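You operate a simulated robot arm through the tools that you are given. There is no shell and no other tool. Be economical: measure what you need, move in short steps, check, and stop when the job is done.

The job below is to be done with a simulated robot arm. You get a single attempt, and the scene is never put back.

Task
Move the pressed rail mould to the rack and load the slat mould in its place.
Fine: park the block first; both are hot, up to 120 degrees: black handles only; then the block that the chart names. The motor stays on.

It is judged by the outcome, as a careful person would: the job done as asked, and still so three seconds after it is handed in. It fails if anything else is knocked over, pushed out of place, dropped, spilled or broken.

Robot
A 7-joint arm with a two-finger parallel gripper, fixed in place. Base frame: the origin is at the foot of the arm, x ahead of it, y to its left, z up. Lengths are in mm, angles in rad, forces in N, time in s.
Its first joint turns from -2.897 to 2.897 rad. Payload 4.4 kg.
Tool frame: the origin (TCP) lies between the finger pads and is the grasp point; the fingertips stand 23 mm ahead of it; z points along the fingers, y is the line along which they close. Largest opening 94 mm; finger width 38, thickness 10; the body of the gripper, 54 by 96 mm, starts 39 mm behind the TCP.
Orientation is that of the tool frame in the base frame, as a unit quaternion [x, y, z, w]. With the fingers straight down and closing along the base's y, the tool's x points along the base's -x, its y along +y and its z along -z.

Tools
- The arm moves only by the tool move_arm. Its argument "plan" is a list of rows, each a list of 3 entries, a list of its own where there are three numbers: the gripper command, from -1 (fully open) to 1 (shut), values between in proportion, then the shift along the tool's x, y, z in units of 40 mm (1.0 is 40 mm), then the turn, a rotation vector about the tool's x, y, z in units of 6 degrees (1.0 is 6 degrees). In form: [[claw, [tx, ty, tz], [wx, wy, wz]], ...]. A call has 1 to 8 rows; each row shifts and turns the commanded pose from where the row before left it, along the tool's axes as they then stand. A call with a number of a shift or a turn outside -1 to 1 is refused whole. Each row takes 0.2 s and may step no farther than 50 mm and 0.15 rad from the row before; otherwise, or with a gripper value out of range, the whole call is refused. A pose out of reach is approached as far as the arm can. The call stops where the force on the tool passes 40 N (or 10 N more than at its start, if that is more) or the arm is blocked; 0.2 s more then pass. The fingers move at their own pace (about 72 mm/s each) and stop on an object; they squeeze with about 41 N. The grip force told is the motor's: it shows also when the fingers shut on nothing. Time passes only in rows, and 0.2 s behind the last, so rows that do not move let the fingers close. It gives the time, the measured TCP pose, the force on the tool (base axes), the opening and the grip force at its end, in the units of the frame above (readings bear some noise).
- Cameras (640 x 400 px; columns grow to the right, rows downward): "scene" is fixed at [399.7, -650.4, 1560.3]; the picture's right is [0.72, -0.69, 0.00], its down [-0.49, -0.51, -0.71] and it looks along [0.49, 0.51, -0.70] (base axes); focal length 343 px, centre (320, 200). "wrist" rides on the gripper at [86, 16, -74] in the tool frame; the picture's right is [-0.18, 0.98, 0.00], its down [-0.58, -0.11, -0.81] and it looks along [-0.79, -0.15, 0.59] (tool axes); focal length 243 px, centre (320, 200).
- get_image(camera): a new picture of that camera. The clock stands still meanwhile.
- measure_at(camera, pixels): for up to 12 pixels [column, row] of the newest picture of that camera ("zoom" is the newest enlarged one), the place [x, y, z] in the base frame of the surface seen there, good to about 3 mm. The clock stands still meanwhile.
- zoom(camera, box): a new picture of the part [left, top, right, bottom] of that camera's present view, enlarged. The clock stands still meanwhile.
- finish_job(): hands the job in; it is judged then, once.

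Go step by step. Measure first, check grasps and placings, and put right what went wrong. The budget is 80 turns and 46 pictures, counting those below and the enlarged ones. Unless the task says otherwise, let go and move clear before handing in, and close with one line.

The tools are called after "Request:" as a command line: name --argument value ..., lists and objects as JSON in quotes. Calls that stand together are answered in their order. move_arm: Moves the arm, as the interface text tells. Its arguments: {"type":"object","properties":{"plan":{"type":"array","items":{"type":"array"}}},"required":["plan"]} The other tools are called the same way: get_image (camera) takes a picture; measure_at (camera, pixels) gives the place of the surface under pixels of a picture; zoom (camera, box) takes an enlarged picture of a part of a camera's view; finish_job () hands the job in.

At the start:

```text
time_s: 0.0
ee_pos: [712.1, 91.3, 1144.9]
tcp_rot: [0.001, 1.0, 0.0, 0.0]
force: [0.6, -0.3, 0.1]
width: 94.0
grasp_force: 0.1
```

scene: 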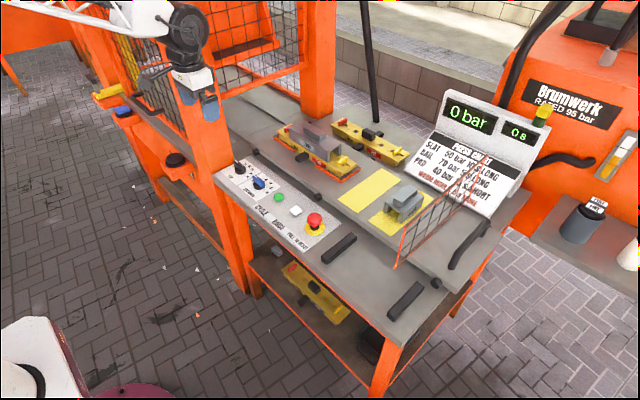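
wrist: 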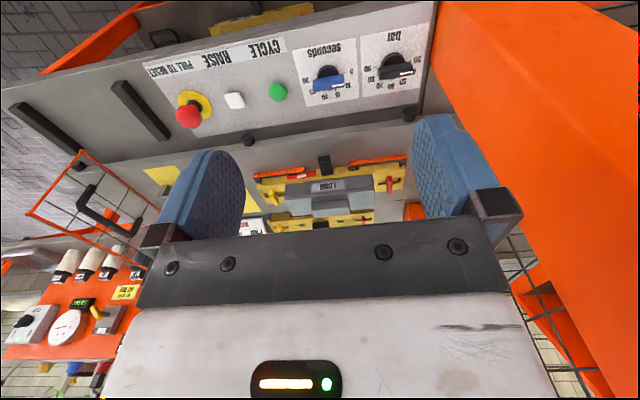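

The scene shows a press table with moulds around (320,150), (370,140), a grey block at (405,200), a chart at (465,165), and another yellow mould on the lower shelf at (315,290). I'll enlarge these before moving.

Request:
zoom --camera "scene" --box '[260, 90, 420, 190]'

Request:
zoom --camera "scene" --box '[390, 80, 550, 220]'

Request:
zoom --camera "scene" --box '[210, 150, 410, 275]'

Request:
zoom --camera "scene" --box '[240, 240, 440, 365]'

```text
4.00 times, centred on (340, 140) of scene
```

zoom: 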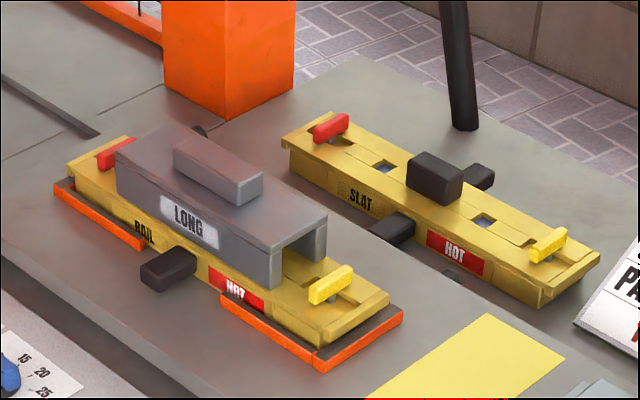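

```text
2.86 times, centred on (470, 150) of scene
```

zoom: 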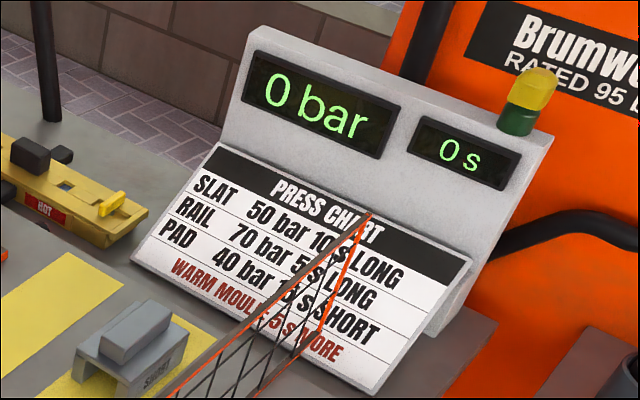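

```text
3.20 times, centred on (310, 212) of scene
```

zoom: 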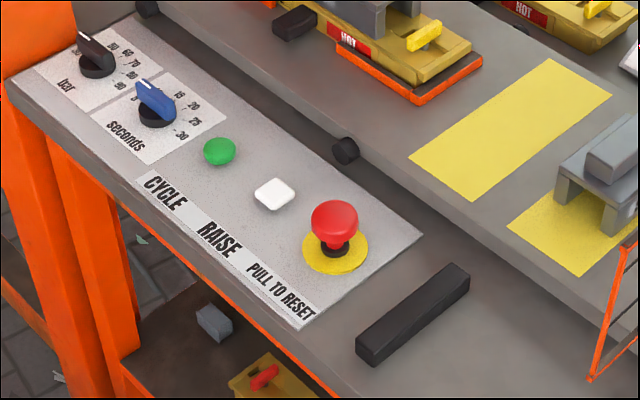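

```text
3.20 times, centred on (340, 302) of scene
```

zoom: 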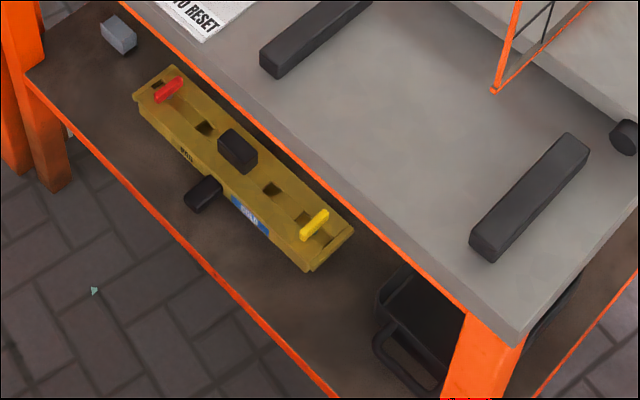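

The rail mould sits in an orange seat under the LONG block, and the slat mould is behind it. The chart gives SLAT → LONG. The empty yellow pad is the parking spot, and the two black bars at the front may be the rack. I'll measure these.

Request:
measure_at --camera "scene" --pixels '[[305, 126], [323, 139], [313, 133], [291, 130], [326, 147], [339, 155], [276, 132], [302, 157], [345, 162], [359, 168], [340, 181], [274, 138]]'

Request:
measure_at --camera "scene" --pixels '[[369, 131], [366, 128], [375, 136], [380, 134], [358, 148], [331, 125], [343, 118], [409, 155], [395, 164], [343, 122], [397, 151], [372, 151]]'

Request:
measure_at --camera "scene" --pixels '[[383, 169], [400, 179], [357, 212], [338, 199], [369, 190], [355, 234], [323, 260], [420, 284], [389, 316], [338, 251], [375, 275], [318, 197]]'

Request:
get_image --camera "scene"

```text
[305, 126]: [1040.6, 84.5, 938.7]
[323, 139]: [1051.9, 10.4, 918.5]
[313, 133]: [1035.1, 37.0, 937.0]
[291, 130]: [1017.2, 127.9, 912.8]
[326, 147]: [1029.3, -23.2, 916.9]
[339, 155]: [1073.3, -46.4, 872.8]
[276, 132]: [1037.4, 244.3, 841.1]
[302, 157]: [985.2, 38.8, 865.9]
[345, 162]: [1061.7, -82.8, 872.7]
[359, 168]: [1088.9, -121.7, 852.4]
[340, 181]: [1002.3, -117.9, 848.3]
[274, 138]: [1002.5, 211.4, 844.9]
```

```text
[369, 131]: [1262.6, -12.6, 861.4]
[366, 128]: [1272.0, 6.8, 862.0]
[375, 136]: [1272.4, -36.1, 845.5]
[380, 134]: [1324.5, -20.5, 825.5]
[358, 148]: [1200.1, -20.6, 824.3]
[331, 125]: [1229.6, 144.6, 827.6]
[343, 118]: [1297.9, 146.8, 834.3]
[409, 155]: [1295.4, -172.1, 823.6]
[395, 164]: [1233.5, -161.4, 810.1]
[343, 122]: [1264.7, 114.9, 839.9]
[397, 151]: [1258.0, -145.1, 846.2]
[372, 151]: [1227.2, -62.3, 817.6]
```

```text
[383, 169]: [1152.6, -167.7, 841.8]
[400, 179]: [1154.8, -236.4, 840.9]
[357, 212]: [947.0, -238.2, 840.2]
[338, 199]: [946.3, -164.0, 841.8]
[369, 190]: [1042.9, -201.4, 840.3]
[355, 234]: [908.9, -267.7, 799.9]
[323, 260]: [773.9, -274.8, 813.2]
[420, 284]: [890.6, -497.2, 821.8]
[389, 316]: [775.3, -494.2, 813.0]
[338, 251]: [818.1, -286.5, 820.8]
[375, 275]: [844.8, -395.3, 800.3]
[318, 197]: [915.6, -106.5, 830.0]
```

```text
39 pictures are left
```

scene: 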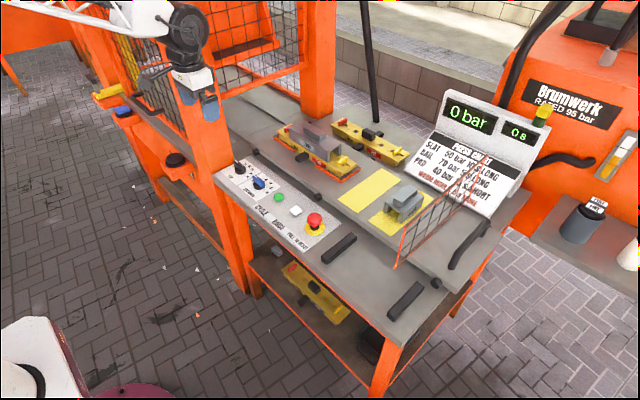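

The two front bars run x 774–909 at y≈-270 and y≈-495, with tops at z≈820, so they suit a 330 mm mould lying across. I'll check the rest of the scene for another rack candidate.

Request:
zoom --camera "scene" --box '[380, 180, 540, 300]'

Request:
zoom --camera "scene" --box '[60, 20, 300, 180]'

Request:
get_image --camera "wrist"

```text
3.33 times, centred on (460, 240) of scene
```

zoom: 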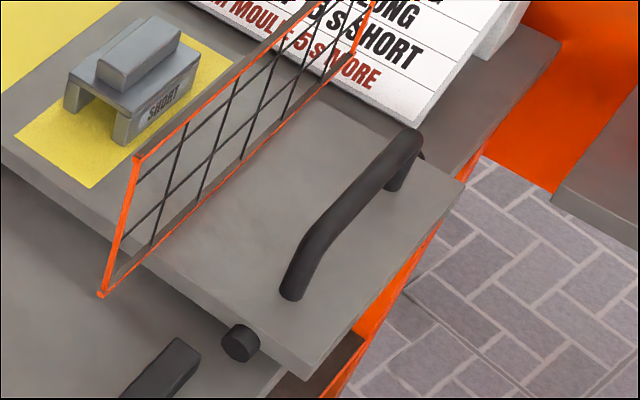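

```text
2.50 times, centred on (180, 100) of scene
```

zoom: 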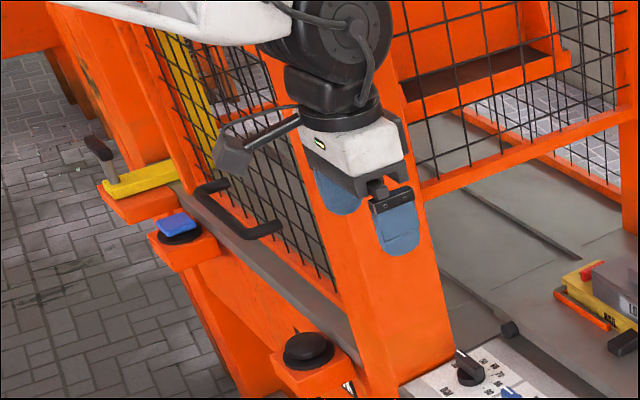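

```text
36 pictures are left
```

wrist: 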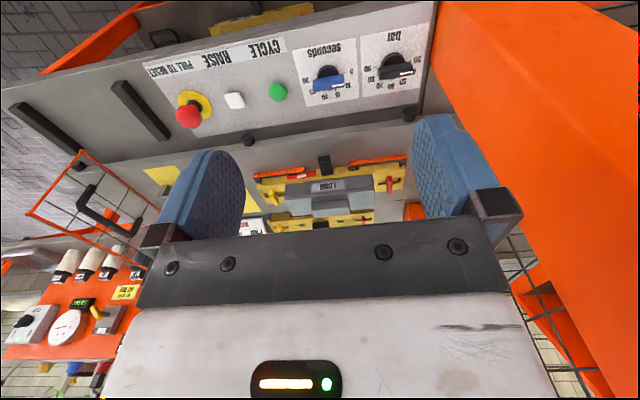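

The block's grip bar runs along y at about (1040, 45), z 918–938. Before advancing I'll measure the press posts and the guard to check clearance.

Request:
measure_at --camera "scene" --pixels '[[318, 50], [330, 100], [305, 115], [232, 180], [245, 85], [270, 78], [465, 190], [413, 230], [488, 157], [398, 265], [315, 218], [370, 60]]'

Request:
measure_at --camera "wrist" --pixels '[[325, 186], [288, 186], [372, 180], [328, 197], [285, 205], [375, 197], [560, 150], [450, 60], [420, 210], [345, 160], [258, 178], [402, 170]]'

Request:
zoom --camera "wrist" --box '[240, 140, 420, 240]'

```text
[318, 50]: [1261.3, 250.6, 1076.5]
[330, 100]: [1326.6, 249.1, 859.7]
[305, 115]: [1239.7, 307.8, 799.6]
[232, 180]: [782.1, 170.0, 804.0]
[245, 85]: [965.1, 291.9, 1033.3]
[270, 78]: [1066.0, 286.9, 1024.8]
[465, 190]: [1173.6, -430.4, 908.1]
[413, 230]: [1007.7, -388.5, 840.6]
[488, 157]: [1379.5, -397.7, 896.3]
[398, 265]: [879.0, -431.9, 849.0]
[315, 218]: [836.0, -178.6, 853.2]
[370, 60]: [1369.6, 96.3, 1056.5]
```

```text
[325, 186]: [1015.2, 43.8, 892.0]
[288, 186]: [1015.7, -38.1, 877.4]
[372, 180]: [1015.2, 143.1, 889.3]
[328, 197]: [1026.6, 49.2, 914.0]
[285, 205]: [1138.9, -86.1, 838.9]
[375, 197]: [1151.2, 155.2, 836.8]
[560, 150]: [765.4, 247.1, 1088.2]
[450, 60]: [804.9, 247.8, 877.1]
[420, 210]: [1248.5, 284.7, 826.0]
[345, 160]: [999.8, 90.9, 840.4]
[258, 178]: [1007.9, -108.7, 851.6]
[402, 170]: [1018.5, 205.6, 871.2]
```

```text
3.56 times, centred on (330, 190) of wrist
```

zoom: 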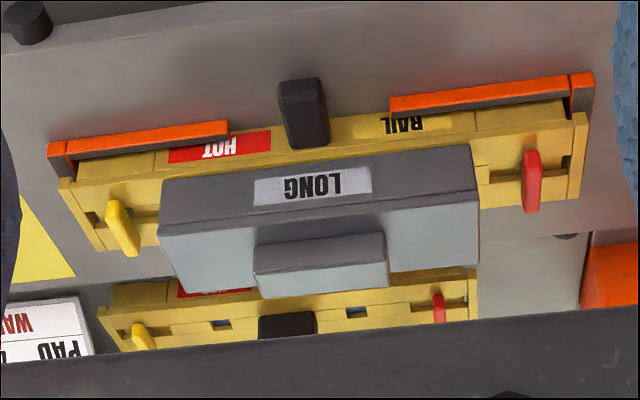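

Posts lie at y≥245, so advancing along y≈60 is clear. I'll move forward about 300 mm at the present height.

Request:
move_arm --plan '[[-1, [-1, -0.1, 0], [0, 0, 0]], [-1, [-1, -0.1, 0], [0, 0, 0]], [-1, [-1, -0.1, 0], [0, 0, 0]], [-1, [-1, -0.1, 0], [0, 0, 0]], [-1, [-1, -0.1, 0], [0, 0, 0]], [-1, [-1, -0.1, 0], [0, 0, 0]], [-1, [-1, -0.1, 0], [0, 0, 0]]]'

```text
time_s: 1.6
ee_pos: [991.8, 62.3, 1144.2]
tcp_rot: [0.0, 1.0, 0.0, -0.001]
force: [-0.1, -0.3, 0.0]
width: 94.2
grasp_force: 0.2
```

Reach is fine. Now I'll turn the tool 90° about its axis so the fingers close along x, with the camera going to the open -y side.

Request:
move_arm --plan '[[-1, [0, 0, 0], [0, 0, -1]], [-1, [0, 0, 0], [0, 0, -1]], [-1, [0, 0, 0], [0, 0, -1]], [-1, [0, 0, 0], [0, 0, -1]], [-1, [0, 0, 0], [0, 0, -1]], [-1, [0, 0, 0], [0, 0, -1]], [-1, [0, 0, 0], [0, 0, -1]], [-1, [0, 0, 0], [0, 0, -1]]]'

Request:
move_arm --plan '[[-1, [0, 0, 0], [0, 0, -1]], [-1, [0, 0, 0], [0, 0, -1]], [-1, [0, 0, 0], [0, 0, -1]], [-1, [0, 0, 0], [0, 0, -1]], [-1, [0, 0, 0], [0, 0, -1]], [-1, [0, 0, 0], [0, 0, -1]], [-1, [0, 0, 0], [0, 0, -1]], [-1, [0, 0, 0], [0, 0, 0]]]'

Request:
get_image --camera "wrist"

Request:
get_image --camera "scene"

```text
time_s: 3.4
ee_pos: [992.0, 62.6, 1144.8]
tcp_rot: [-0.408, 0.913, -0.001, 0.0]
force: [0.3, -0.5, 0.3]
width: 93.9
grasp_force: 0.1
```

```text
time_s: 5.2
ee_pos: [991.2, 62.2, 1143.9]
tcp_rot: [0.707, -0.707, 0.0, 0.0]
force: [0.3, -0.6, 0.2]
width: 94.1
grasp_force: 0.0
```

```text
34 pictures are left
```

wrist: 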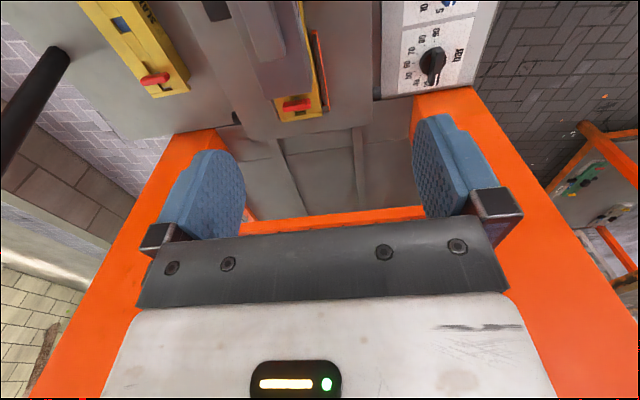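

```text
33 pictures are left
```

scene: 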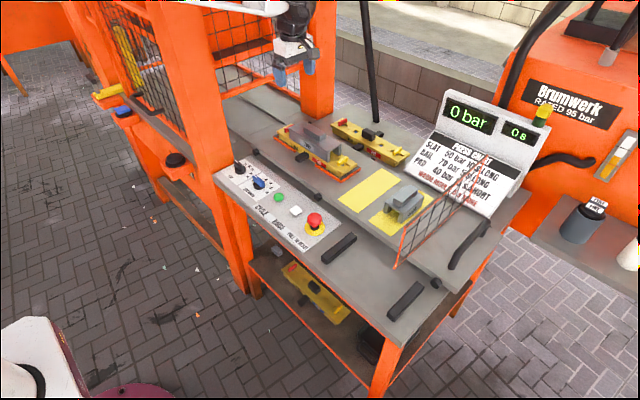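

Tool x now maps to base -y and tool y to base -x. I'll measure the grip bar's edges precisely on an enlarged view.

Request:
zoom --camera "scene" --box '[280, 110, 352, 155]'

```text
8.89 times, centred on (316, 132) of scene
```

zoom: 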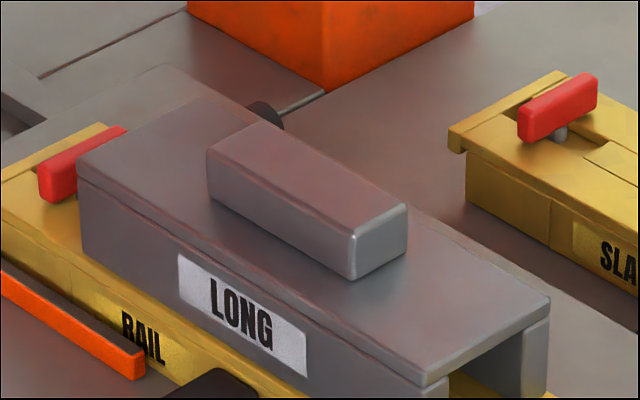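

Request:
measure_at --camera "zoom" --pixels '[[212, 158], [262, 128], [347, 237], [402, 207], [354, 270], [404, 245], [304, 180], [275, 200], [330, 165], [85, 170], [540, 305], [425, 378]]'

```text
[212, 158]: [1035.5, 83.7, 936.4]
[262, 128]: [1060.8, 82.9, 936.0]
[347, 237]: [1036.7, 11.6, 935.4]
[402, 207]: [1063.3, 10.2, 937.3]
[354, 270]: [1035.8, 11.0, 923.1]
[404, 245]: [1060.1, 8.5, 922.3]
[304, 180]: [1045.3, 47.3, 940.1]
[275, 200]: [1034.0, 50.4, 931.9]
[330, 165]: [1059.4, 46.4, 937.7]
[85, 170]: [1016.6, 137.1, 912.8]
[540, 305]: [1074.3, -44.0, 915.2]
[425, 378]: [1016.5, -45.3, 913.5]
```

The bar is centred at (1048, 47), 29 mm wide, top z 938, with the plate at z 915. I'll align above it, descend to TCP z≈960, and check.

Request:
move_arm --plan '[[-1, [0.19, -0.71, 0], [0, 0, 0]], [-1, [0.19, -0.71, 0], [0, 0, 0]], [-1, [0, 0, 1], [0, 0, 0]], [-1, [0, 0, 1], [0, 0, 0]], [-1, [0, 0, 1], [0, 0, 0]], [-1, [0, 0, 1], [0, 0, 0]], [-1, [0, 0, 0.4], [0, 0, 0]]]'

Request:
zoom --camera "scene" --box '[264, 90, 360, 150]'

```text
time_s: 6.8
ee_pos: [1048.5, 47.1, 968.0]
tcp_rot: [-0.707, 0.707, 0.0, 0.0]
force: [0.3, -1.2, 0.9]
width: 94.1
grasp_force: 0.1
```

```text
6.67 times, centred on (312, 120) of scene
```

zoom: 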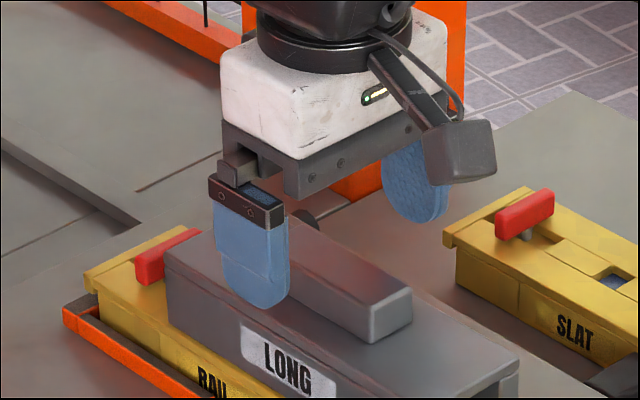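

Aligned. I'll descend to z≈941 and close.

Request:
move_arm --plan '[[-1, [0, 0, 0.4], [0, 0, 0]], [-1, [0, 0, 0.26], [0, 0, 0]], [1, [0, 0, 0], [0, 0, 0]], [1, [0, 0, 0], [0, 0, 0]], [1, [0, 0, 0], [0, 0, 0]]]'

```text
time_s: 8.0
ee_pos: [1047.4, 46.8, 941.5]
tcp_rot: [-0.707, 0.707, 0.0, 0.0]
force: [-1.6, 0.4, 1.1]
width: 29.8
grasp_force: 40.9
```

Gripped at 29.8 mm. Lifting straight up 120 mm.

Request:
move_arm --plan '[[1, [0, 0, -0.5], [0, 0, 0]], [1, [0, 0, -0.5], [0, 0, 0]], [1, [0, 0, -1], [0, 0, 0]], [1, [0, 0, -1], [0, 0, 0]]]'

Request:
get_image --camera "scene"

```text
time_s: 9.0
ee_pos: [1049.9, 47.4, 1059.4]
tcp_rot: [-0.707, 0.708, 0.001, -0.001]
force: [0.3, -0.1, -8.4]
width: 30.0
grasp_force: 41.1
```

```text
30 pictures are left
```

scene: 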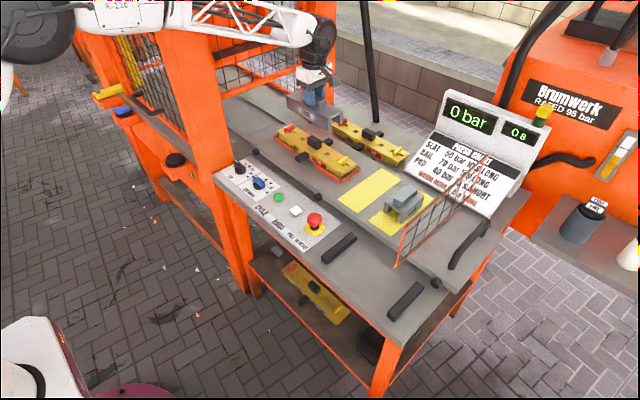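

The block is up and the rail mould stayed seated. The parking pad (x 947–1154, y -237..-166) runs along x, so I'll turn the block back 90°.

Request:
move_arm --plan '[[1, [0, 0, 0], [0, 0, 1]], [1, [0, 0, 0], [0, 0, 1]], [1, [0, 0, 0], [0, 0, 1]], [1, [0, 0, 0], [0, 0, 1]], [1, [0, 0, 0], [0, 0, 1]], [1, [0, 0, 0], [0, 0, 1]], [1, [0, 0, 0], [0, 0, 1]], [1, [0, 0, 0], [0, 0, 1]]]'

Request:
move_arm --plan '[[1, [0, 0, 0], [0, 0, 1]], [1, [0, 0, 0], [0, 0, 1]], [1, [0, 0, 0], [0, 0, 1]], [1, [0, 0, 0], [0, 0, 1]], [1, [0, 0, 0], [0, 0, 1]], [1, [0, 0, 0], [0, 0, 1]], [1, [0, 0, 0], [0, 0, 1]], [1, [0, 0, 0], [0, 0, 0]]]'

Request:
zoom --camera "scene" --box '[270, 60, 430, 160]'

Request:
measure_at --camera "scene" --pixels '[[387, 210], [397, 214], [402, 195], [410, 188], [425, 196], [418, 202], [372, 219], [400, 236], [445, 201]]'

```text
time_s: 10.8
ee_pos: [1048.4, 47.4, 1061.8]
tcp_rot: [-0.357, 0.934, 0.0, 0.001]
force: [0.2, 0.4, -6.3]
width: 30.0
grasp_force: 41.6
```

```text
time_s: 12.6
ee_pos: [1047.9, 45.9, 1061.2]
tcp_rot: [0.0, 1.0, 0.0, 0.0]
force: [0.1, 0.2, -6.0]
width: 29.8
grasp_force: 41.3
```

```text
4.00 times, centred on (350, 110) of scene
```

zoom: 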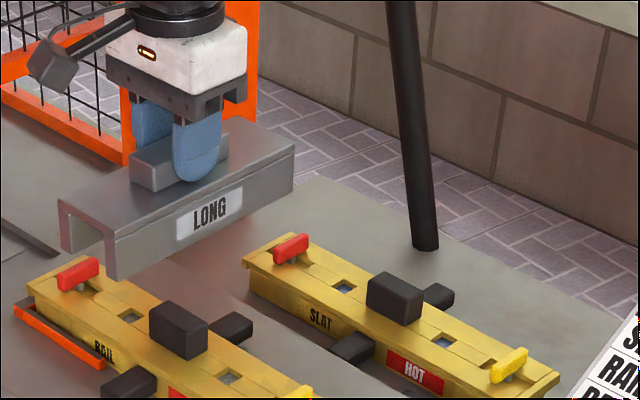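

```text
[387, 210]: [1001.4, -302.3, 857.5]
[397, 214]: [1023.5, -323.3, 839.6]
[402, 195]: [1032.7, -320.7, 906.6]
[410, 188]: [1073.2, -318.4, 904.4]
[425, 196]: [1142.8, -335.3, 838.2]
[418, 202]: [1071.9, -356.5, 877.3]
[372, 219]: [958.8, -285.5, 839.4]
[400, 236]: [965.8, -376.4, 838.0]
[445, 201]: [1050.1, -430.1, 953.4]
```

Block is turned, and the rail mould's black top knob is visible at zoom (178,330). I'll measure the block's bottom and both knobs.

Request:
measure_at --camera "zoom" --pixels '[[110, 272], [288, 190], [290, 150], [112, 240], [150, 172], [165, 310], [155, 312], [200, 332], [180, 345], [178, 325], [195, 350], [230, 325]]'

Request:
measure_at --camera "zoom" --pixels '[[372, 282], [385, 275], [418, 293], [398, 302], [370, 303], [395, 318], [416, 310], [436, 290], [350, 345], [125, 385], [105, 262], [300, 250]]'

```text
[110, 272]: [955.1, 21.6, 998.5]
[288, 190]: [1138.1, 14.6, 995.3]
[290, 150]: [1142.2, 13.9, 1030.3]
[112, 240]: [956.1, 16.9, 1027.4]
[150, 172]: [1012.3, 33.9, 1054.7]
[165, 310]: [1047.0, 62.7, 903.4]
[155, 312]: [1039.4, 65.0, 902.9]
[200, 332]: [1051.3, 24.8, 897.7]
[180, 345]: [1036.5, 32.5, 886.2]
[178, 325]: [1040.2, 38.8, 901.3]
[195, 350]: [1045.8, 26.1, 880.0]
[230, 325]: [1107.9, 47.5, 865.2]
```

```text
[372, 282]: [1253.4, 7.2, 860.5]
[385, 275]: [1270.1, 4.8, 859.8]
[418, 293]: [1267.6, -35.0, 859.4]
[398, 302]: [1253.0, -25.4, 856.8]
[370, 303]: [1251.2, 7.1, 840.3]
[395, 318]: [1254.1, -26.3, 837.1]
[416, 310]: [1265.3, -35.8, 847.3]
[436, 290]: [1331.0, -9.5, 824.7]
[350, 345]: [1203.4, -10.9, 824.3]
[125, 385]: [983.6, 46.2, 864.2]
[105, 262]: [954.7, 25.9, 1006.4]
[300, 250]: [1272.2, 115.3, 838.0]
```

The block's bottom sits ~67 mm below TCP. I'll carry it over to the pad centre (1050, -201) and begin lowering.

Request:
move_arm --plan '[[1, [-0.05, -0.9, 0], [0, 0, 0]], [1, [0, -0.9, 0], [0, 0, 0]], [1, [0, -0.9, 0], [0, 0, 0]], [1, [0, -0.9, 0], [0, 0, 0]], [1, [0, -0.9, 0], [0, 0, 0]], [1, [0, -0.9, 0], [0, 0, 0]], [1, [0, -0.78, 0], [0, 0, 0]], [1, [0, 0, 0], [0, 0, 0]]]'

Request:
move_arm --plan '[[1, [0, 0, 1], [0, 0, 0]], [1, [0, 0, 1], [0, 0, 0]], [1, [0, 0, 1], [0, 0, 0]], [1, [0, 0, 0.4], [0, 0, 0]]]'

Request:
zoom --camera "scene" --box '[320, 120, 450, 220]'

```text
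time_s: 14.4
ee_pos: [1050.5, -200.0, 1061.6]
tcp_rot: [0.0, 1.0, 0.0, 0.0]
force: [-0.2, -1.1, -6.0]
width: 29.9
grasp_force: 41.4
```

```text
time_s: 15.4
ee_pos: [1049.5, -200.4, 925.2]
tcp_rot: [0.001, 1.0, 0.0, 0.0]
force: [0.8, 0.4, -4.8]
width: 30.0
grasp_force: 40.5
```

```text
4.00 times, centred on (385, 170) of scene
```

zoom: 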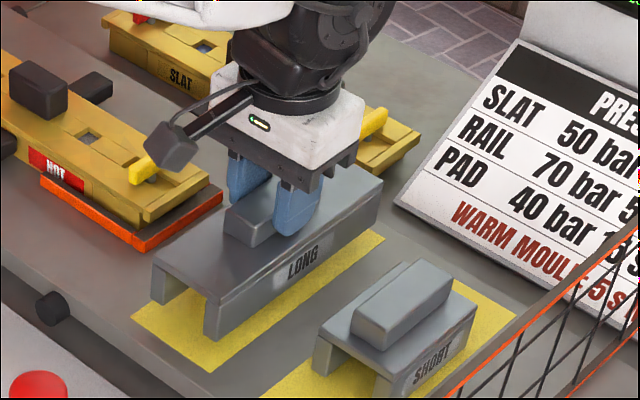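

The block is over the pad. I'll lower gently until contact.

Request:
move_arm --plan '[[1, [0, 0, 0.25], [0, 0, 0]], [1, [0, 0, 0.07], [0, 0, 0]], [1, [0, 0, 0.05], [0, 0, 0]], [1, [0, 0, 0], [0, 0, 0]]]'

```text
time_s: 16.4
ee_pos: [1051.0, -200.4, 910.4]
tcp_rot: [0.0, 1.0, 0.0, 0.0]
force: [0.2, 0.6, -7.1]
width: 29.8
grasp_force: 41.0
```

Request:
move_arm --plan '[[1, [0, 0, 0.04], [0, 0, 0]], [1, [0, 0, 0.03], [0, 0, 0]], [1, [0, 0, 0], [0, 0, 0]]]'

```text
time_s: 17.2
ee_pos: [1050.9, -200.0, 909.2]
tcp_rot: [0.0, 1.0, 0.0, 0.0]
force: [-2.7, 1.0, 11.6]
width: 29.7
grasp_force: 40.9
```

Contact made (z force now +11.6 N). I'll release with a partial opening and rise.

Request:
move_arm --plan '[[0, [0, 0, 0], [0, 0, 0]], [0, [0, 0, 0], [0, 0, 0]], [0, [0, 0, -0.5], [0, 0, 0]], [0, [0, 0, -1], [0, 0, 0]], [0, [0, 0, -1], [0, 0, 0]], [-1, [0, 0, -1], [0, 0, 0]]]'

Request:
zoom --camera "scene" --box '[270, 100, 430, 200]'

```text
time_s: 18.6
ee_pos: [1051.1, -199.5, 1047.7]
tcp_rot: [0.0, 1.0, 0.0, -0.001]
force: [-0.6, 0.2, -1.8]
width: 93.9
grasp_force: 0.2
```

```text
4.00 times, centred on (350, 150) of scene
```

zoom: 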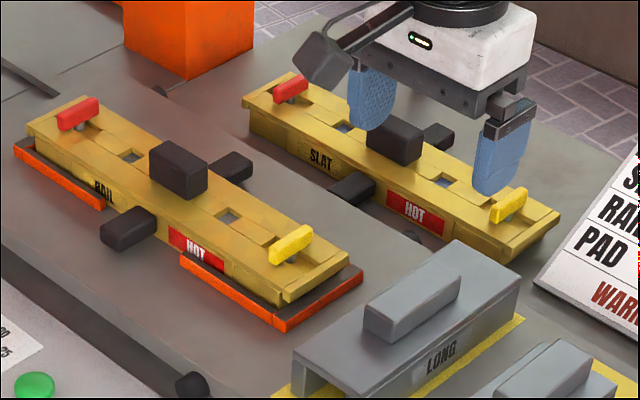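

The block is parked neatly. Now I'll measure the rail knob, seat and side handles on this view.

Request:
measure_at --camera "zoom" --pixels '[[153, 155], [178, 144], [203, 166], [182, 172], [166, 185], [185, 190], [203, 185], [178, 158], [215, 185], [140, 175], [130, 225], [235, 165]]'

Request:
measure_at --camera "zoom" --pixels '[[290, 295], [350, 258], [30, 125], [75, 98], [284, 325], [362, 278], [300, 300], [20, 150], [110, 205], [185, 260], [315, 262], [250, 250]]'

Request:
zoom --camera "wrist" --box '[200, 0, 560, 225]'

```text
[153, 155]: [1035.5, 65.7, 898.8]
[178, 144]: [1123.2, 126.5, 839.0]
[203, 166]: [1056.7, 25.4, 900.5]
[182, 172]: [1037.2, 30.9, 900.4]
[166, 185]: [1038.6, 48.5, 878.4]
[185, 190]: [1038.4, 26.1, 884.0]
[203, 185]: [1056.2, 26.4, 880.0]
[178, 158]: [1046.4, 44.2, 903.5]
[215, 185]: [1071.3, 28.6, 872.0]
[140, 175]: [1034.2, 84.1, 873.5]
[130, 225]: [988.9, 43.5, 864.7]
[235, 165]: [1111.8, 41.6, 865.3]
```

```text
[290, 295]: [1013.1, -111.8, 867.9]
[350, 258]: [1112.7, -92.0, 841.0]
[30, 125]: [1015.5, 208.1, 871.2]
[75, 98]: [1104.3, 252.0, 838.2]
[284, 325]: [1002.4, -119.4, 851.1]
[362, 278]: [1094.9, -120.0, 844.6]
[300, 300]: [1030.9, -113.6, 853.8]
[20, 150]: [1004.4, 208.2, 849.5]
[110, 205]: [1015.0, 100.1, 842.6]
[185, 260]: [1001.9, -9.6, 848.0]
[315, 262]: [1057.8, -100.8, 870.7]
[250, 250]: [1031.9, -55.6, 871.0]
```

```text
1.78 times, centred on (380, 112) of wrist
```

zoom: 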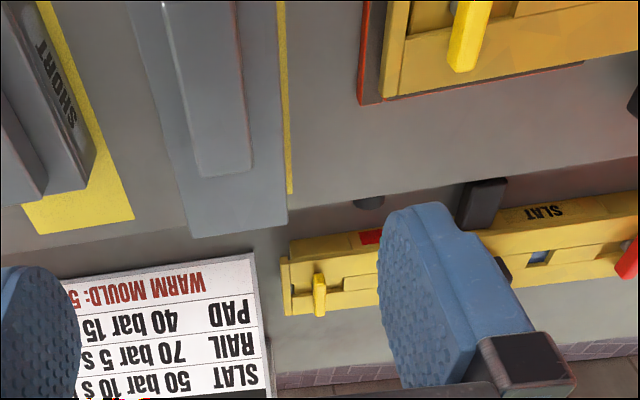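

The rail knob spans x 1035–1060, y 25–67, z 873–902. I'll grip along y with the current orientation, moving above and down to z≈930 first.

Request:
move_arm --plan '[[-1, [0.08, 1, 0], [0, 0, 0]], [-1, [0, 1, 0], [0, 0, 0]], [-1, [0, 1, 0], [0, 0, 0]], [-1, [0, 1, 0], [0, 0, 0]], [-1, [0, 1, 0], [0, 0, 0]], [-1, [0, 1, 0], [0, 0, 0]], [-1, [0, 0.14, 0], [0, 0, 0]], [-1, [0, 0, 0], [0, 0, 0]]]'

Request:
move_arm --plan '[[-1, [0, 0, 1], [0, 0, 0]], [-1, [0, 0, 1], [0, 0, 0]], [-1, [0, 0, 0.9], [0, 0, 0]], [-1, [0, 0, 0], [0, 0, 0]]]'

Request:
zoom --camera "scene" --box '[260, 90, 380, 165]'

```text
time_s: 20.4
ee_pos: [1046.6, 46.2, 1047.6]
tcp_rot: [0.0, 1.0, 0.0, 0.0]
force: [0.4, -0.2, -1.2]
width: 94.1
grasp_force: 0.1
```

```text
time_s: 21.4
ee_pos: [1047.0, 46.6, 930.7]
tcp_rot: [0.0, 1.0, 0.0, -0.001]
force: [0.8, 0.2, -0.7]
width: 94.2
grasp_force: 0.2
```

```text
5.33 times, centred on (320, 128) of scene
```

zoom: 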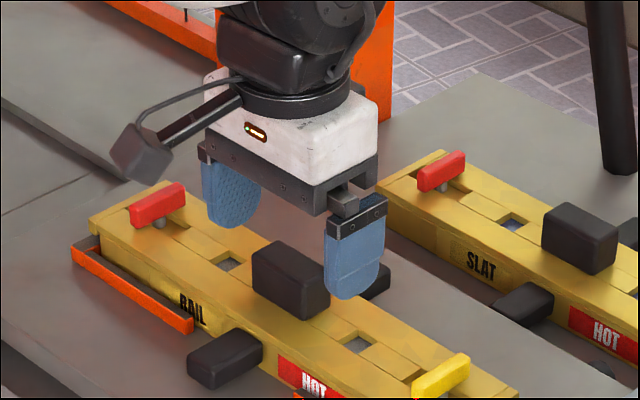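

Fingers straddle the knob cleanly. I'll lower to 900 and close on it.

Request:
move_arm --plan '[[-1, [0, 0, 0.5], [0, 0, 0]], [-1, [0, 0, 0.26], [0, 0, 0]], [1, [0, 0, 0], [0, 0, 0]], [1, [0, 0, 0], [0, 0, 0]], [1, [0, 0, 0], [0, 0, 0]]]'

Request:
move_arm --plan '[[1, [0, 0, -0.2], [0, 0, 0]], [1, [0, 0, -0.4], [0, 0, 0]], [1, [0, 0, -0.7], [0, 0, 0]], [1, [0, 0, 0], [0, 0, 0]]]'

Request:
zoom --camera "scene" --box '[240, 90, 400, 190]'

```text
time_s: 22.6
ee_pos: [1046.7, 46.3, 900.8]
tcp_rot: [0.0, 1.0, 0.0, 0.0]
force: [0.6, 4.4, 0.4]
width: 50.0
grasp_force: 41.0
```

```text
time_s: 23.6
ee_pos: [1047.7, 45.5, 954.2]
tcp_rot: [0.0, 1.0, 0.0, 0.0]
force: [-0.7, 0.2, -10.0]
width: 49.8
grasp_force: 41.1
```

```text
4.00 times, centred on (320, 140) of scene
```

zoom: 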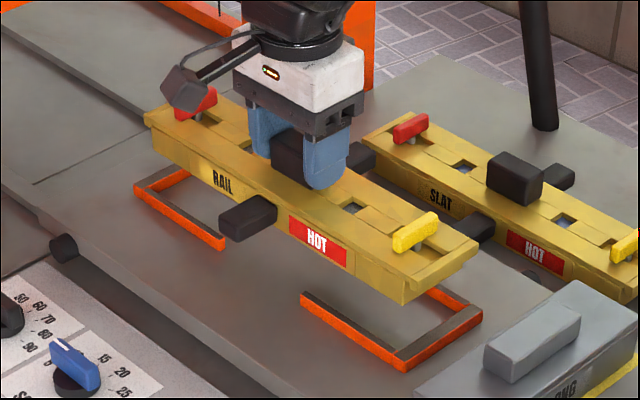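

The mould is lifted level and the seat (two orange brackets) is exposed. I'll measure the brackets and the mould's underside here.

Request:
measure_at --camera "zoom" --pixels '[[138, 187], [188, 172], [222, 238], [303, 294], [402, 362], [478, 310], [405, 300], [148, 140], [405, 280], [473, 242], [175, 200], [400, 335]]'

Request:
zoom --camera "scene" --box '[300, 210, 460, 330]'

```text
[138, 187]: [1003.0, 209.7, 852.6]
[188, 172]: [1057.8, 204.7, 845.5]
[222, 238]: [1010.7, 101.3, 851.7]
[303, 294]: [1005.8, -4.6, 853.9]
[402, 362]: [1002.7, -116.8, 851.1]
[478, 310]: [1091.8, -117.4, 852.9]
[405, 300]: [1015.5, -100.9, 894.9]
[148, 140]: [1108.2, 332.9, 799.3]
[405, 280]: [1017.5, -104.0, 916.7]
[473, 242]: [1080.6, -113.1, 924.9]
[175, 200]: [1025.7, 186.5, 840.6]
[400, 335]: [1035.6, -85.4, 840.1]
```

```text
3.33 times, centred on (380, 270) of scene
```

zoom: 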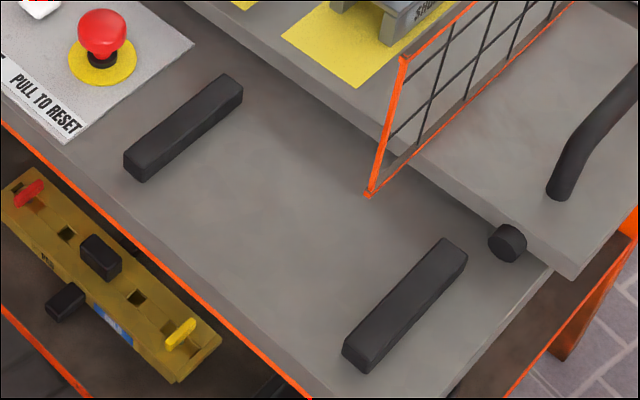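

The mould's bottom is 60 mm below TCP. Now measuring the rack bars and guard corner.

Request:
measure_at --camera "zoom" --pixels '[[127, 156], [143, 162], [222, 78], [240, 88], [345, 345], [362, 352], [443, 242], [465, 250], [369, 194], [403, 60], [475, 5], [390, 120]]'

Request:
measure_at --camera "zoom" --pixels '[[102, 20], [190, 43], [300, 220], [508, 228], [250, 130], [395, 155], [370, 185], [185, 115], [405, 300], [65, 140], [545, 268], [500, 240]]'

```text
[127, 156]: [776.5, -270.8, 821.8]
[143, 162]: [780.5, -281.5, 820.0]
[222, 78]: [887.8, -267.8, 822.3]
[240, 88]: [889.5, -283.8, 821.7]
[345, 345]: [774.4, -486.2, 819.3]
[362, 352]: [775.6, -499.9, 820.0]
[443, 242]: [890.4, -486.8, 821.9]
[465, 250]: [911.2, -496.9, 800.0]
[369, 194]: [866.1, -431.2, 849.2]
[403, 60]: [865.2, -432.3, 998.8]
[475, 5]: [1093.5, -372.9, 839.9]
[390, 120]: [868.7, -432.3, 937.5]
```

```text
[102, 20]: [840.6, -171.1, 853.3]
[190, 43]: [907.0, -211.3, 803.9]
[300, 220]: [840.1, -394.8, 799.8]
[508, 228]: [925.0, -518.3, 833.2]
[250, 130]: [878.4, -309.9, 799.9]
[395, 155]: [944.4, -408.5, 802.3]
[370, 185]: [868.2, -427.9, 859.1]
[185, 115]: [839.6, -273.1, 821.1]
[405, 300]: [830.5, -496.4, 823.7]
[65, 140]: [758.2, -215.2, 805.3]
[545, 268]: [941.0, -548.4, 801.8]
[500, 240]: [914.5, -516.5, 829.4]
```

Rack bars: x 776–890 at y≈-276 and -493, tops at z 821. The guard stands at y=-432 from x=865 on, z 849–999, so I'll centre the mould at x≈814, y≈-385 to stay clear. First up, then back in x.

Request:
move_arm --plan '[[1, [0, 0, -0.8], [0, 0, 0]], [1, [0, 0, -0.8], [0, 0, 0]], [1, [0, 0, -0.8], [0, 0, 0]], [1, [0, 0, -0.7], [0, 0, 0]], [1, [0.5, 0, 0], [0, 0, 0]], [1, [0.8, 0, 0], [0, 0, 0]], [1, [0.8, 0, 0], [0, 0, 0]], [1, [0.8, 0, 0], [0, 0, 0]]]'

Request:
move_arm --plan '[[1, [0.8, -0.4, 0], [0, 0, 0]], [1, [0.8, -0.8, 0], [0, 0, 0]], [1, [0.8, -0.8, 0], [0, 0, 0]], [1, [0.54, -0.8, 0], [0, 0, 0]], [1, [0, -0.9, 0], [0, 0, 0]], [1, [0, -0.9, 0], [0, 0, 0]], [1, [0, -0.9, 0], [0, 0, 0]], [1, [0, -0.9, 0], [0, 0, 0]]]'

```text
time_s: 25.4
ee_pos: [930.5, 45.7, 1076.4]
tcp_rot: [0.0, 1.0, 0.0, -0.001]
force: [-0.8, -0.3, -11.0]
width: 50.0
grasp_force: 40.9
```

```text
time_s: 27.2
ee_pos: [813.7, -208.8, 1077.1]
tcp_rot: [0.0, 1.0, 0.001, -0.001]
force: [0.4, -1.5, -10.2]
width: 49.9
grasp_force: 41.1
```

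Carry is steady at z 1077. I'll continue to y≈-385.

Request:
move_arm --plan '[[1, [0, -0.9, 0], [0, 0, 0]], [1, [0, -0.9, 0], [0, 0, 0]], [1, [0, -0.9, 0], [0, 0, 0]], [1, [0, -0.9, 0], [0, 0, 0]], [1, [0, -0.8, 0], [0, 0, 0]], [1, [0, 0, 0], [0, 0, 0]]]'

Request:
get_image --camera "scene"

Request:
get_image --camera "wrist"

```text
time_s: 28.6
ee_pos: [811.5, -386.3, 1076.1]
tcp_rot: [0.0, 1.0, 0.0, 0.0]
force: [0.1, -0.3, -9.9]
width: 49.9
grasp_force: 41.2
```

```text
22 pictures are left
```

scene: 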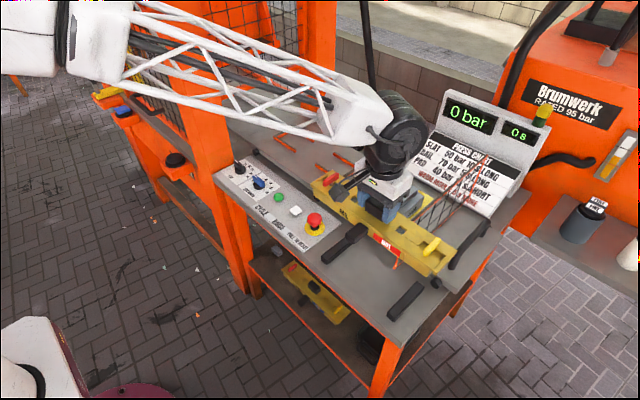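

```text
21 pictures are left
```

wrist: 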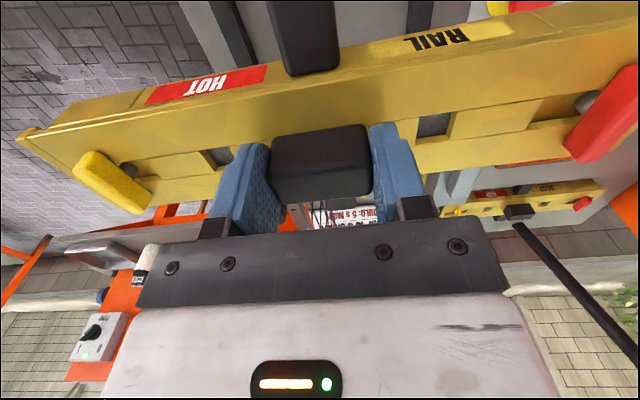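

The mould hangs above the rack. Since the wrist joint (400,130) will come down beside the guard, I'll check its extents.

Request:
measure_at --camera "scene" --pixels '[[410, 168], [425, 135], [412, 150], [400, 110], [408, 180], [385, 175], [415, 165], [405, 188], [422, 118], [443, 268], [400, 205], [372, 170]]'

Request:
zoom --camera "scene" --box '[300, 80, 480, 280]'

```text
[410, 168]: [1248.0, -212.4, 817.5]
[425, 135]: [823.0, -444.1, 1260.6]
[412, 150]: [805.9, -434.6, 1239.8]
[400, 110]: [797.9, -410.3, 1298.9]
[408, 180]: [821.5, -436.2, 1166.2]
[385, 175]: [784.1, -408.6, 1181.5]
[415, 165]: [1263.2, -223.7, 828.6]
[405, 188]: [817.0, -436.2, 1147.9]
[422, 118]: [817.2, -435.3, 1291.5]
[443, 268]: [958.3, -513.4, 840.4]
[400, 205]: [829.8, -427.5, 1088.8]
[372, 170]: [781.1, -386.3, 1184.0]
```

```text
2.00 times, centred on (390, 180) of scene
```

zoom: 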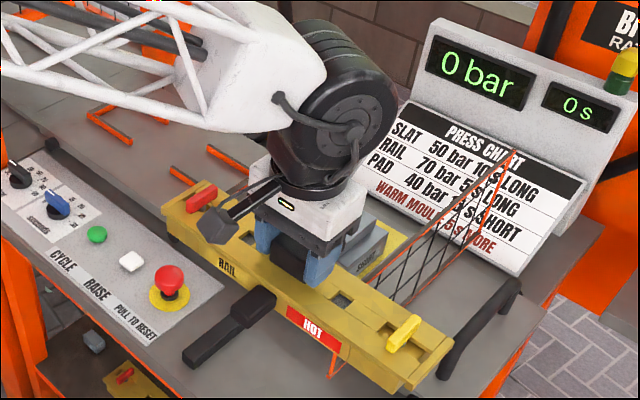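

Wrist parts below the joint stay within x≤840, and the joint itself stays above the guard top, so clearance is about 25 mm. I'll lower to about 15 mm above the bars.

Request:
move_arm --plan '[[1, [-0.05, 0, 0.8], [0, 0, 0]], [1, [0, 0, 0.9], [0, 0, 0]], [1, [0, 0, 0.9], [0, 0, 0]], [1, [0, 0, 0.9], [0, 0, 0]], [1, [0, 0, 0.8], [0, 0, 0]], [1, [0, 0, 0.1], [0, 0, 0]], [1, [0, 0, 0], [0, 0, 0]]]'

Request:
zoom --camera "scene" --box '[280, 150, 470, 340]'

```text
time_s: 30.2
ee_pos: [814.5, -386.6, 900.8]
tcp_rot: [-0.001, 1.0, 0.0, 0.0]
force: [0.0, 0.2, -10.2]
width: 49.6
grasp_force: 40.9
```

```text
2.11 times, centred on (375, 245) of scene
```

zoom: 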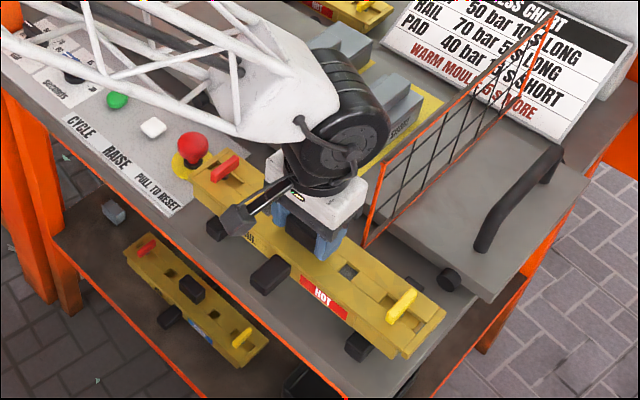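

Bars are visible under both ends at (215,230) and (360,345). Lowering gently to contact.

Request:
move_arm --plan '[[1, [0, 0, 0.3], [0, 0, 0]], [1, [0, 0, 0.1], [0, 0, 0]], [1, [0, 0, 0.05], [0, 0, 0]], [1, [0, 0, 0], [0, 0, 0]]]'

```text
time_s: 31.2
ee_pos: [816.6, -385.7, 883.8]
tcp_rot: [0.0, 1.0, 0.0, 0.001]
force: [-1.1, -0.3, -4.2]
width: 49.6
grasp_force: 41.1
```

Request:
move_arm --plan '[[1, [0, 0, 0.04], [0, 0, 0]], [1, [0, 0, 0.04], [0, 0, 0]], [1, [0, 0, 0], [0, 0, 0]]]'

```text
time_s: 32.0
ee_pos: [815.1, -387.0, 883.2]
tcp_rot: [0.0, 1.0, -0.001, 0.002]
force: [-12.0, 5.5, 35.7]
width: 49.8
grasp_force: 41.1
```

Firmly seated on the bars (35 N up). I'll ease off 2 mm, release partway, and check before rising.

Request:
move_arm --plan '[[1, [0, 0, -0.05], [0, 0, 0]], [-0.5, [0, 0, 0], [0, 0, 0]], [-0.5, [0, 0, 0], [0, 0, 0]], [-0.5, [0, 0, -0.5], [0, 0, 0]], [-0.5, [0, 0, -0.5], [0, 0, 0]], [-0.5, [0, 0, -1], [0, 0, 0]], [-0.5, [0, 0, -1], [0, 0, 0]], [-1, [0, 0, -1], [0, 0, 0]]]'

Request:
zoom --camera "scene" --box '[280, 170, 470, 340]'

```text
time_s: 33.8
ee_pos: [814.8, -387.0, 1041.1]
tcp_rot: [0.0, 1.0, 0.001, -0.001]
force: [-0.1, -0.2, -0.6]
width: 93.9
grasp_force: 0.0
```

```text
2.35 times, centred on (375, 255) of scene
```

zoom: 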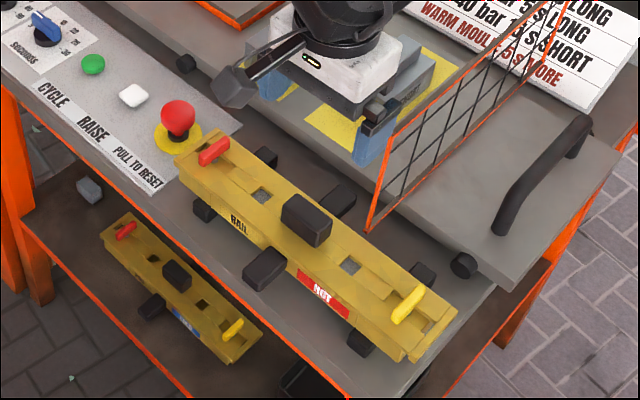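

The rail mould lies level across both bars. Now toward the slat mould: first +y away from the guard, then forward high up, testing reach.

Request:
move_arm --plan '[[-1, [0, 1, -0.5], [0, 0, 0]], [-1, [0, 1, -0.5], [0, 0, 0]], [-1, [0, 1, 0], [0, 0, 0]], [-1, [0, 1, 0], [0, 0, 0]], [-1, [0, 1, 0], [0, 0, 0]], [-1, [0, 1, 0], [0, 0, 0]], [-1, [0, 1, 0], [0, 0, 0]], [-1, [-0.5, 1, 0], [0, 0, 0]]]'

Request:
move_arm --plan '[[-1, [-1, 0.7, 0], [0, 0, 0]], [-1, [-1, 0.6, 0], [0, 0, 0]], [-1, [-1, 0, 0], [0, 0, 0]], [-1, [-1, 0, 0], [0, 0, 0]], [-1, [-1, 0, 0], [0, 0, 0]], [-1, [-1, 0, 0], [0, 0, 0]], [-1, [-1, 0, 0], [0, 0, 0]], [-1, [-1, 0, 0], [0, 0, 0]]]'

```text
time_s: 35.6
ee_pos: [834.8, -65.5, 1083.5]
tcp_rot: [0.0, 1.0, 0.001, 0.001]
force: [0.1, 0.3, 0.1]
width: 93.9
grasp_force: 0.1
```

```text
time_s: 37.4
ee_pos: [1154.8, -14.6, 1082.2]
tcp_rot: [0.0, 1.0, 0.0, 0.001]
force: [0.2, 0.6, -0.2]
width: 94.1
grasp_force: 0.0
```

Still tracking at x 1155. I'll take a close view of the slat mould and measure its knob.

Request:
zoom --camera "scene" --box '[320, 95, 420, 175]'

```text
5.00 times, centred on (370, 135) of scene
```

zoom: 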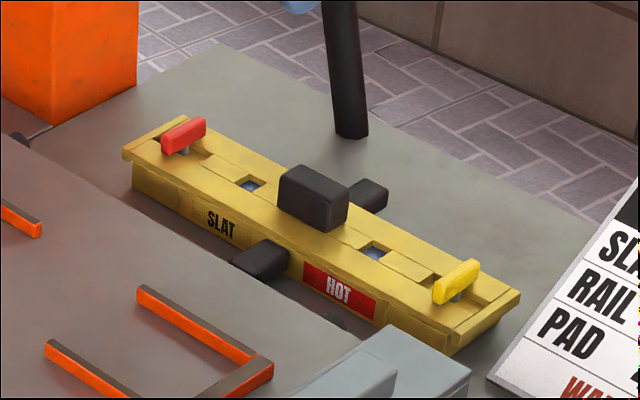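

Request:
measure_at --camera "zoom" --pixels '[[283, 178], [302, 168], [345, 188], [326, 200], [314, 184], [281, 200], [324, 226], [345, 212], [270, 205], [355, 235], [340, 80], [345, 135]]'

Request:
measure_at --camera "zoom" --pixels '[[128, 155], [455, 330], [515, 295], [185, 122], [452, 350], [140, 185], [265, 260], [372, 190], [580, 300], [440, 220], [390, 310], [332, 20]]'

Request:
zoom --camera "scene" --box '[250, 0, 450, 125]'

```text
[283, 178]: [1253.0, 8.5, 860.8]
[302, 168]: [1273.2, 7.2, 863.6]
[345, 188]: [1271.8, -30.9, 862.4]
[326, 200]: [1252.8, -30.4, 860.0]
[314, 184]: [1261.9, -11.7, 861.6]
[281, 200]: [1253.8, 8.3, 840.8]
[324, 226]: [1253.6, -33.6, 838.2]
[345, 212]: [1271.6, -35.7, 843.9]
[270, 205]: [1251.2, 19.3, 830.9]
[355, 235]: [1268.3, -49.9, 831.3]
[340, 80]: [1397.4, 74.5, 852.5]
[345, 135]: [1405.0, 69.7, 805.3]
```

```text
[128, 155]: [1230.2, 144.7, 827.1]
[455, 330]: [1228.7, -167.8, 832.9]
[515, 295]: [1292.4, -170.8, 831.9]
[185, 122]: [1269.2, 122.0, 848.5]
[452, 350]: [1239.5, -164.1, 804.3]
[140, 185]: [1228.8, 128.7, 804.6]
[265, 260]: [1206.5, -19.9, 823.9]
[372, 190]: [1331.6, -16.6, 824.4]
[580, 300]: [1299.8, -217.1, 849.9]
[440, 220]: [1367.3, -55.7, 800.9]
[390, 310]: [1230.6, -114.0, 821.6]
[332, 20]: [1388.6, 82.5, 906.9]
```

```text
3.20 times, centred on (350, 62) of scene
```

zoom: 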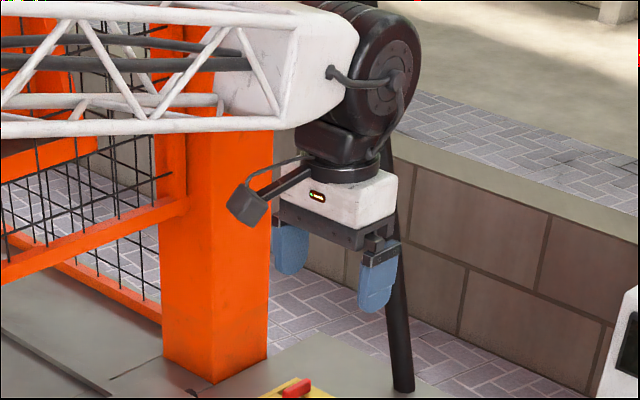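

Slat knob centre is (1262, -12.5), top z 862, mould top z 832. The pole is well off at (1400, 70). I'll move above it and lower to z≈900.

Request:
move_arm --plan '[[-1, [-0.9, 0.05, 0], [0, 0, 0]], [-1, [-0.9, 0, 0], [0, 0, 0]], [-1, [-0.88, 0, 0], [0, 0, 0]], [-1, [0, 0, 1], [0, 0, 0]], [-1, [0, 0, 1], [0, 0, 0]], [-1, [0, 0, 1], [0, 0, 0]], [-1, [0, 0, 1], [0, 0, 0]], [-1, [0, 0, 0.5], [0, 0, 0]]]'

Request:
zoom --camera "scene" --box '[320, 85, 420, 165]'

```text
time_s: 39.2
ee_pos: [1262.8, -12.5, 903.1]
tcp_rot: [0.0, 1.0, 0.0, 0.001]
force: [0.0, 0.3, 1.1]
width: 93.8
grasp_force: 0.0
```

```text
5.00 times, centred on (370, 125) of scene
```

zoom: 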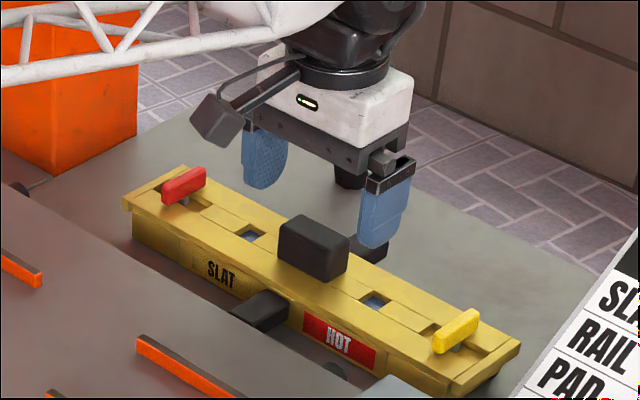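

Reach is fine and the fingers straddle the knob. I'll lower to z≈860, close, then lift a little.

Request:
move_arm --plan '[[-1, [0, 0, 0.6], [0, 0, 0]], [-1, [0, 0, 0.46], [0, 0, 0]], [1, [0, 0, 0], [0, 0, 0]], [1, [0, 0, 0], [0, 0, 0]], [1, [0, 0, 0], [0, 0, 0]], [1, [0, 0, -0.2], [0, 0, 0]], [1, [0, 0, -0.6], [0, 0, 0]], [1, [0, 0, 0], [0, 0, 0]]]'

Request:
zoom --camera "scene" --box '[320, 85, 420, 165]'

```text
time_s: 41.0
ee_pos: [1263.2, -12.4, 892.4]
tcp_rot: [0.0, 1.0, 0.0, -0.001]
force: [-0.3, -0.3, -10.2]
width: 49.9
grasp_force: 41.0
```

```text
5.00 times, centred on (370, 125) of scene
```

zoom: 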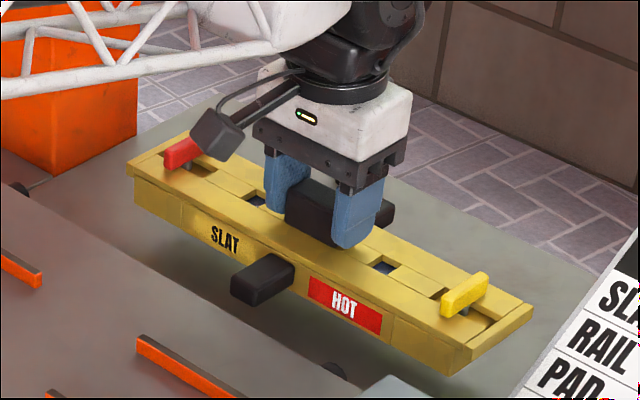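

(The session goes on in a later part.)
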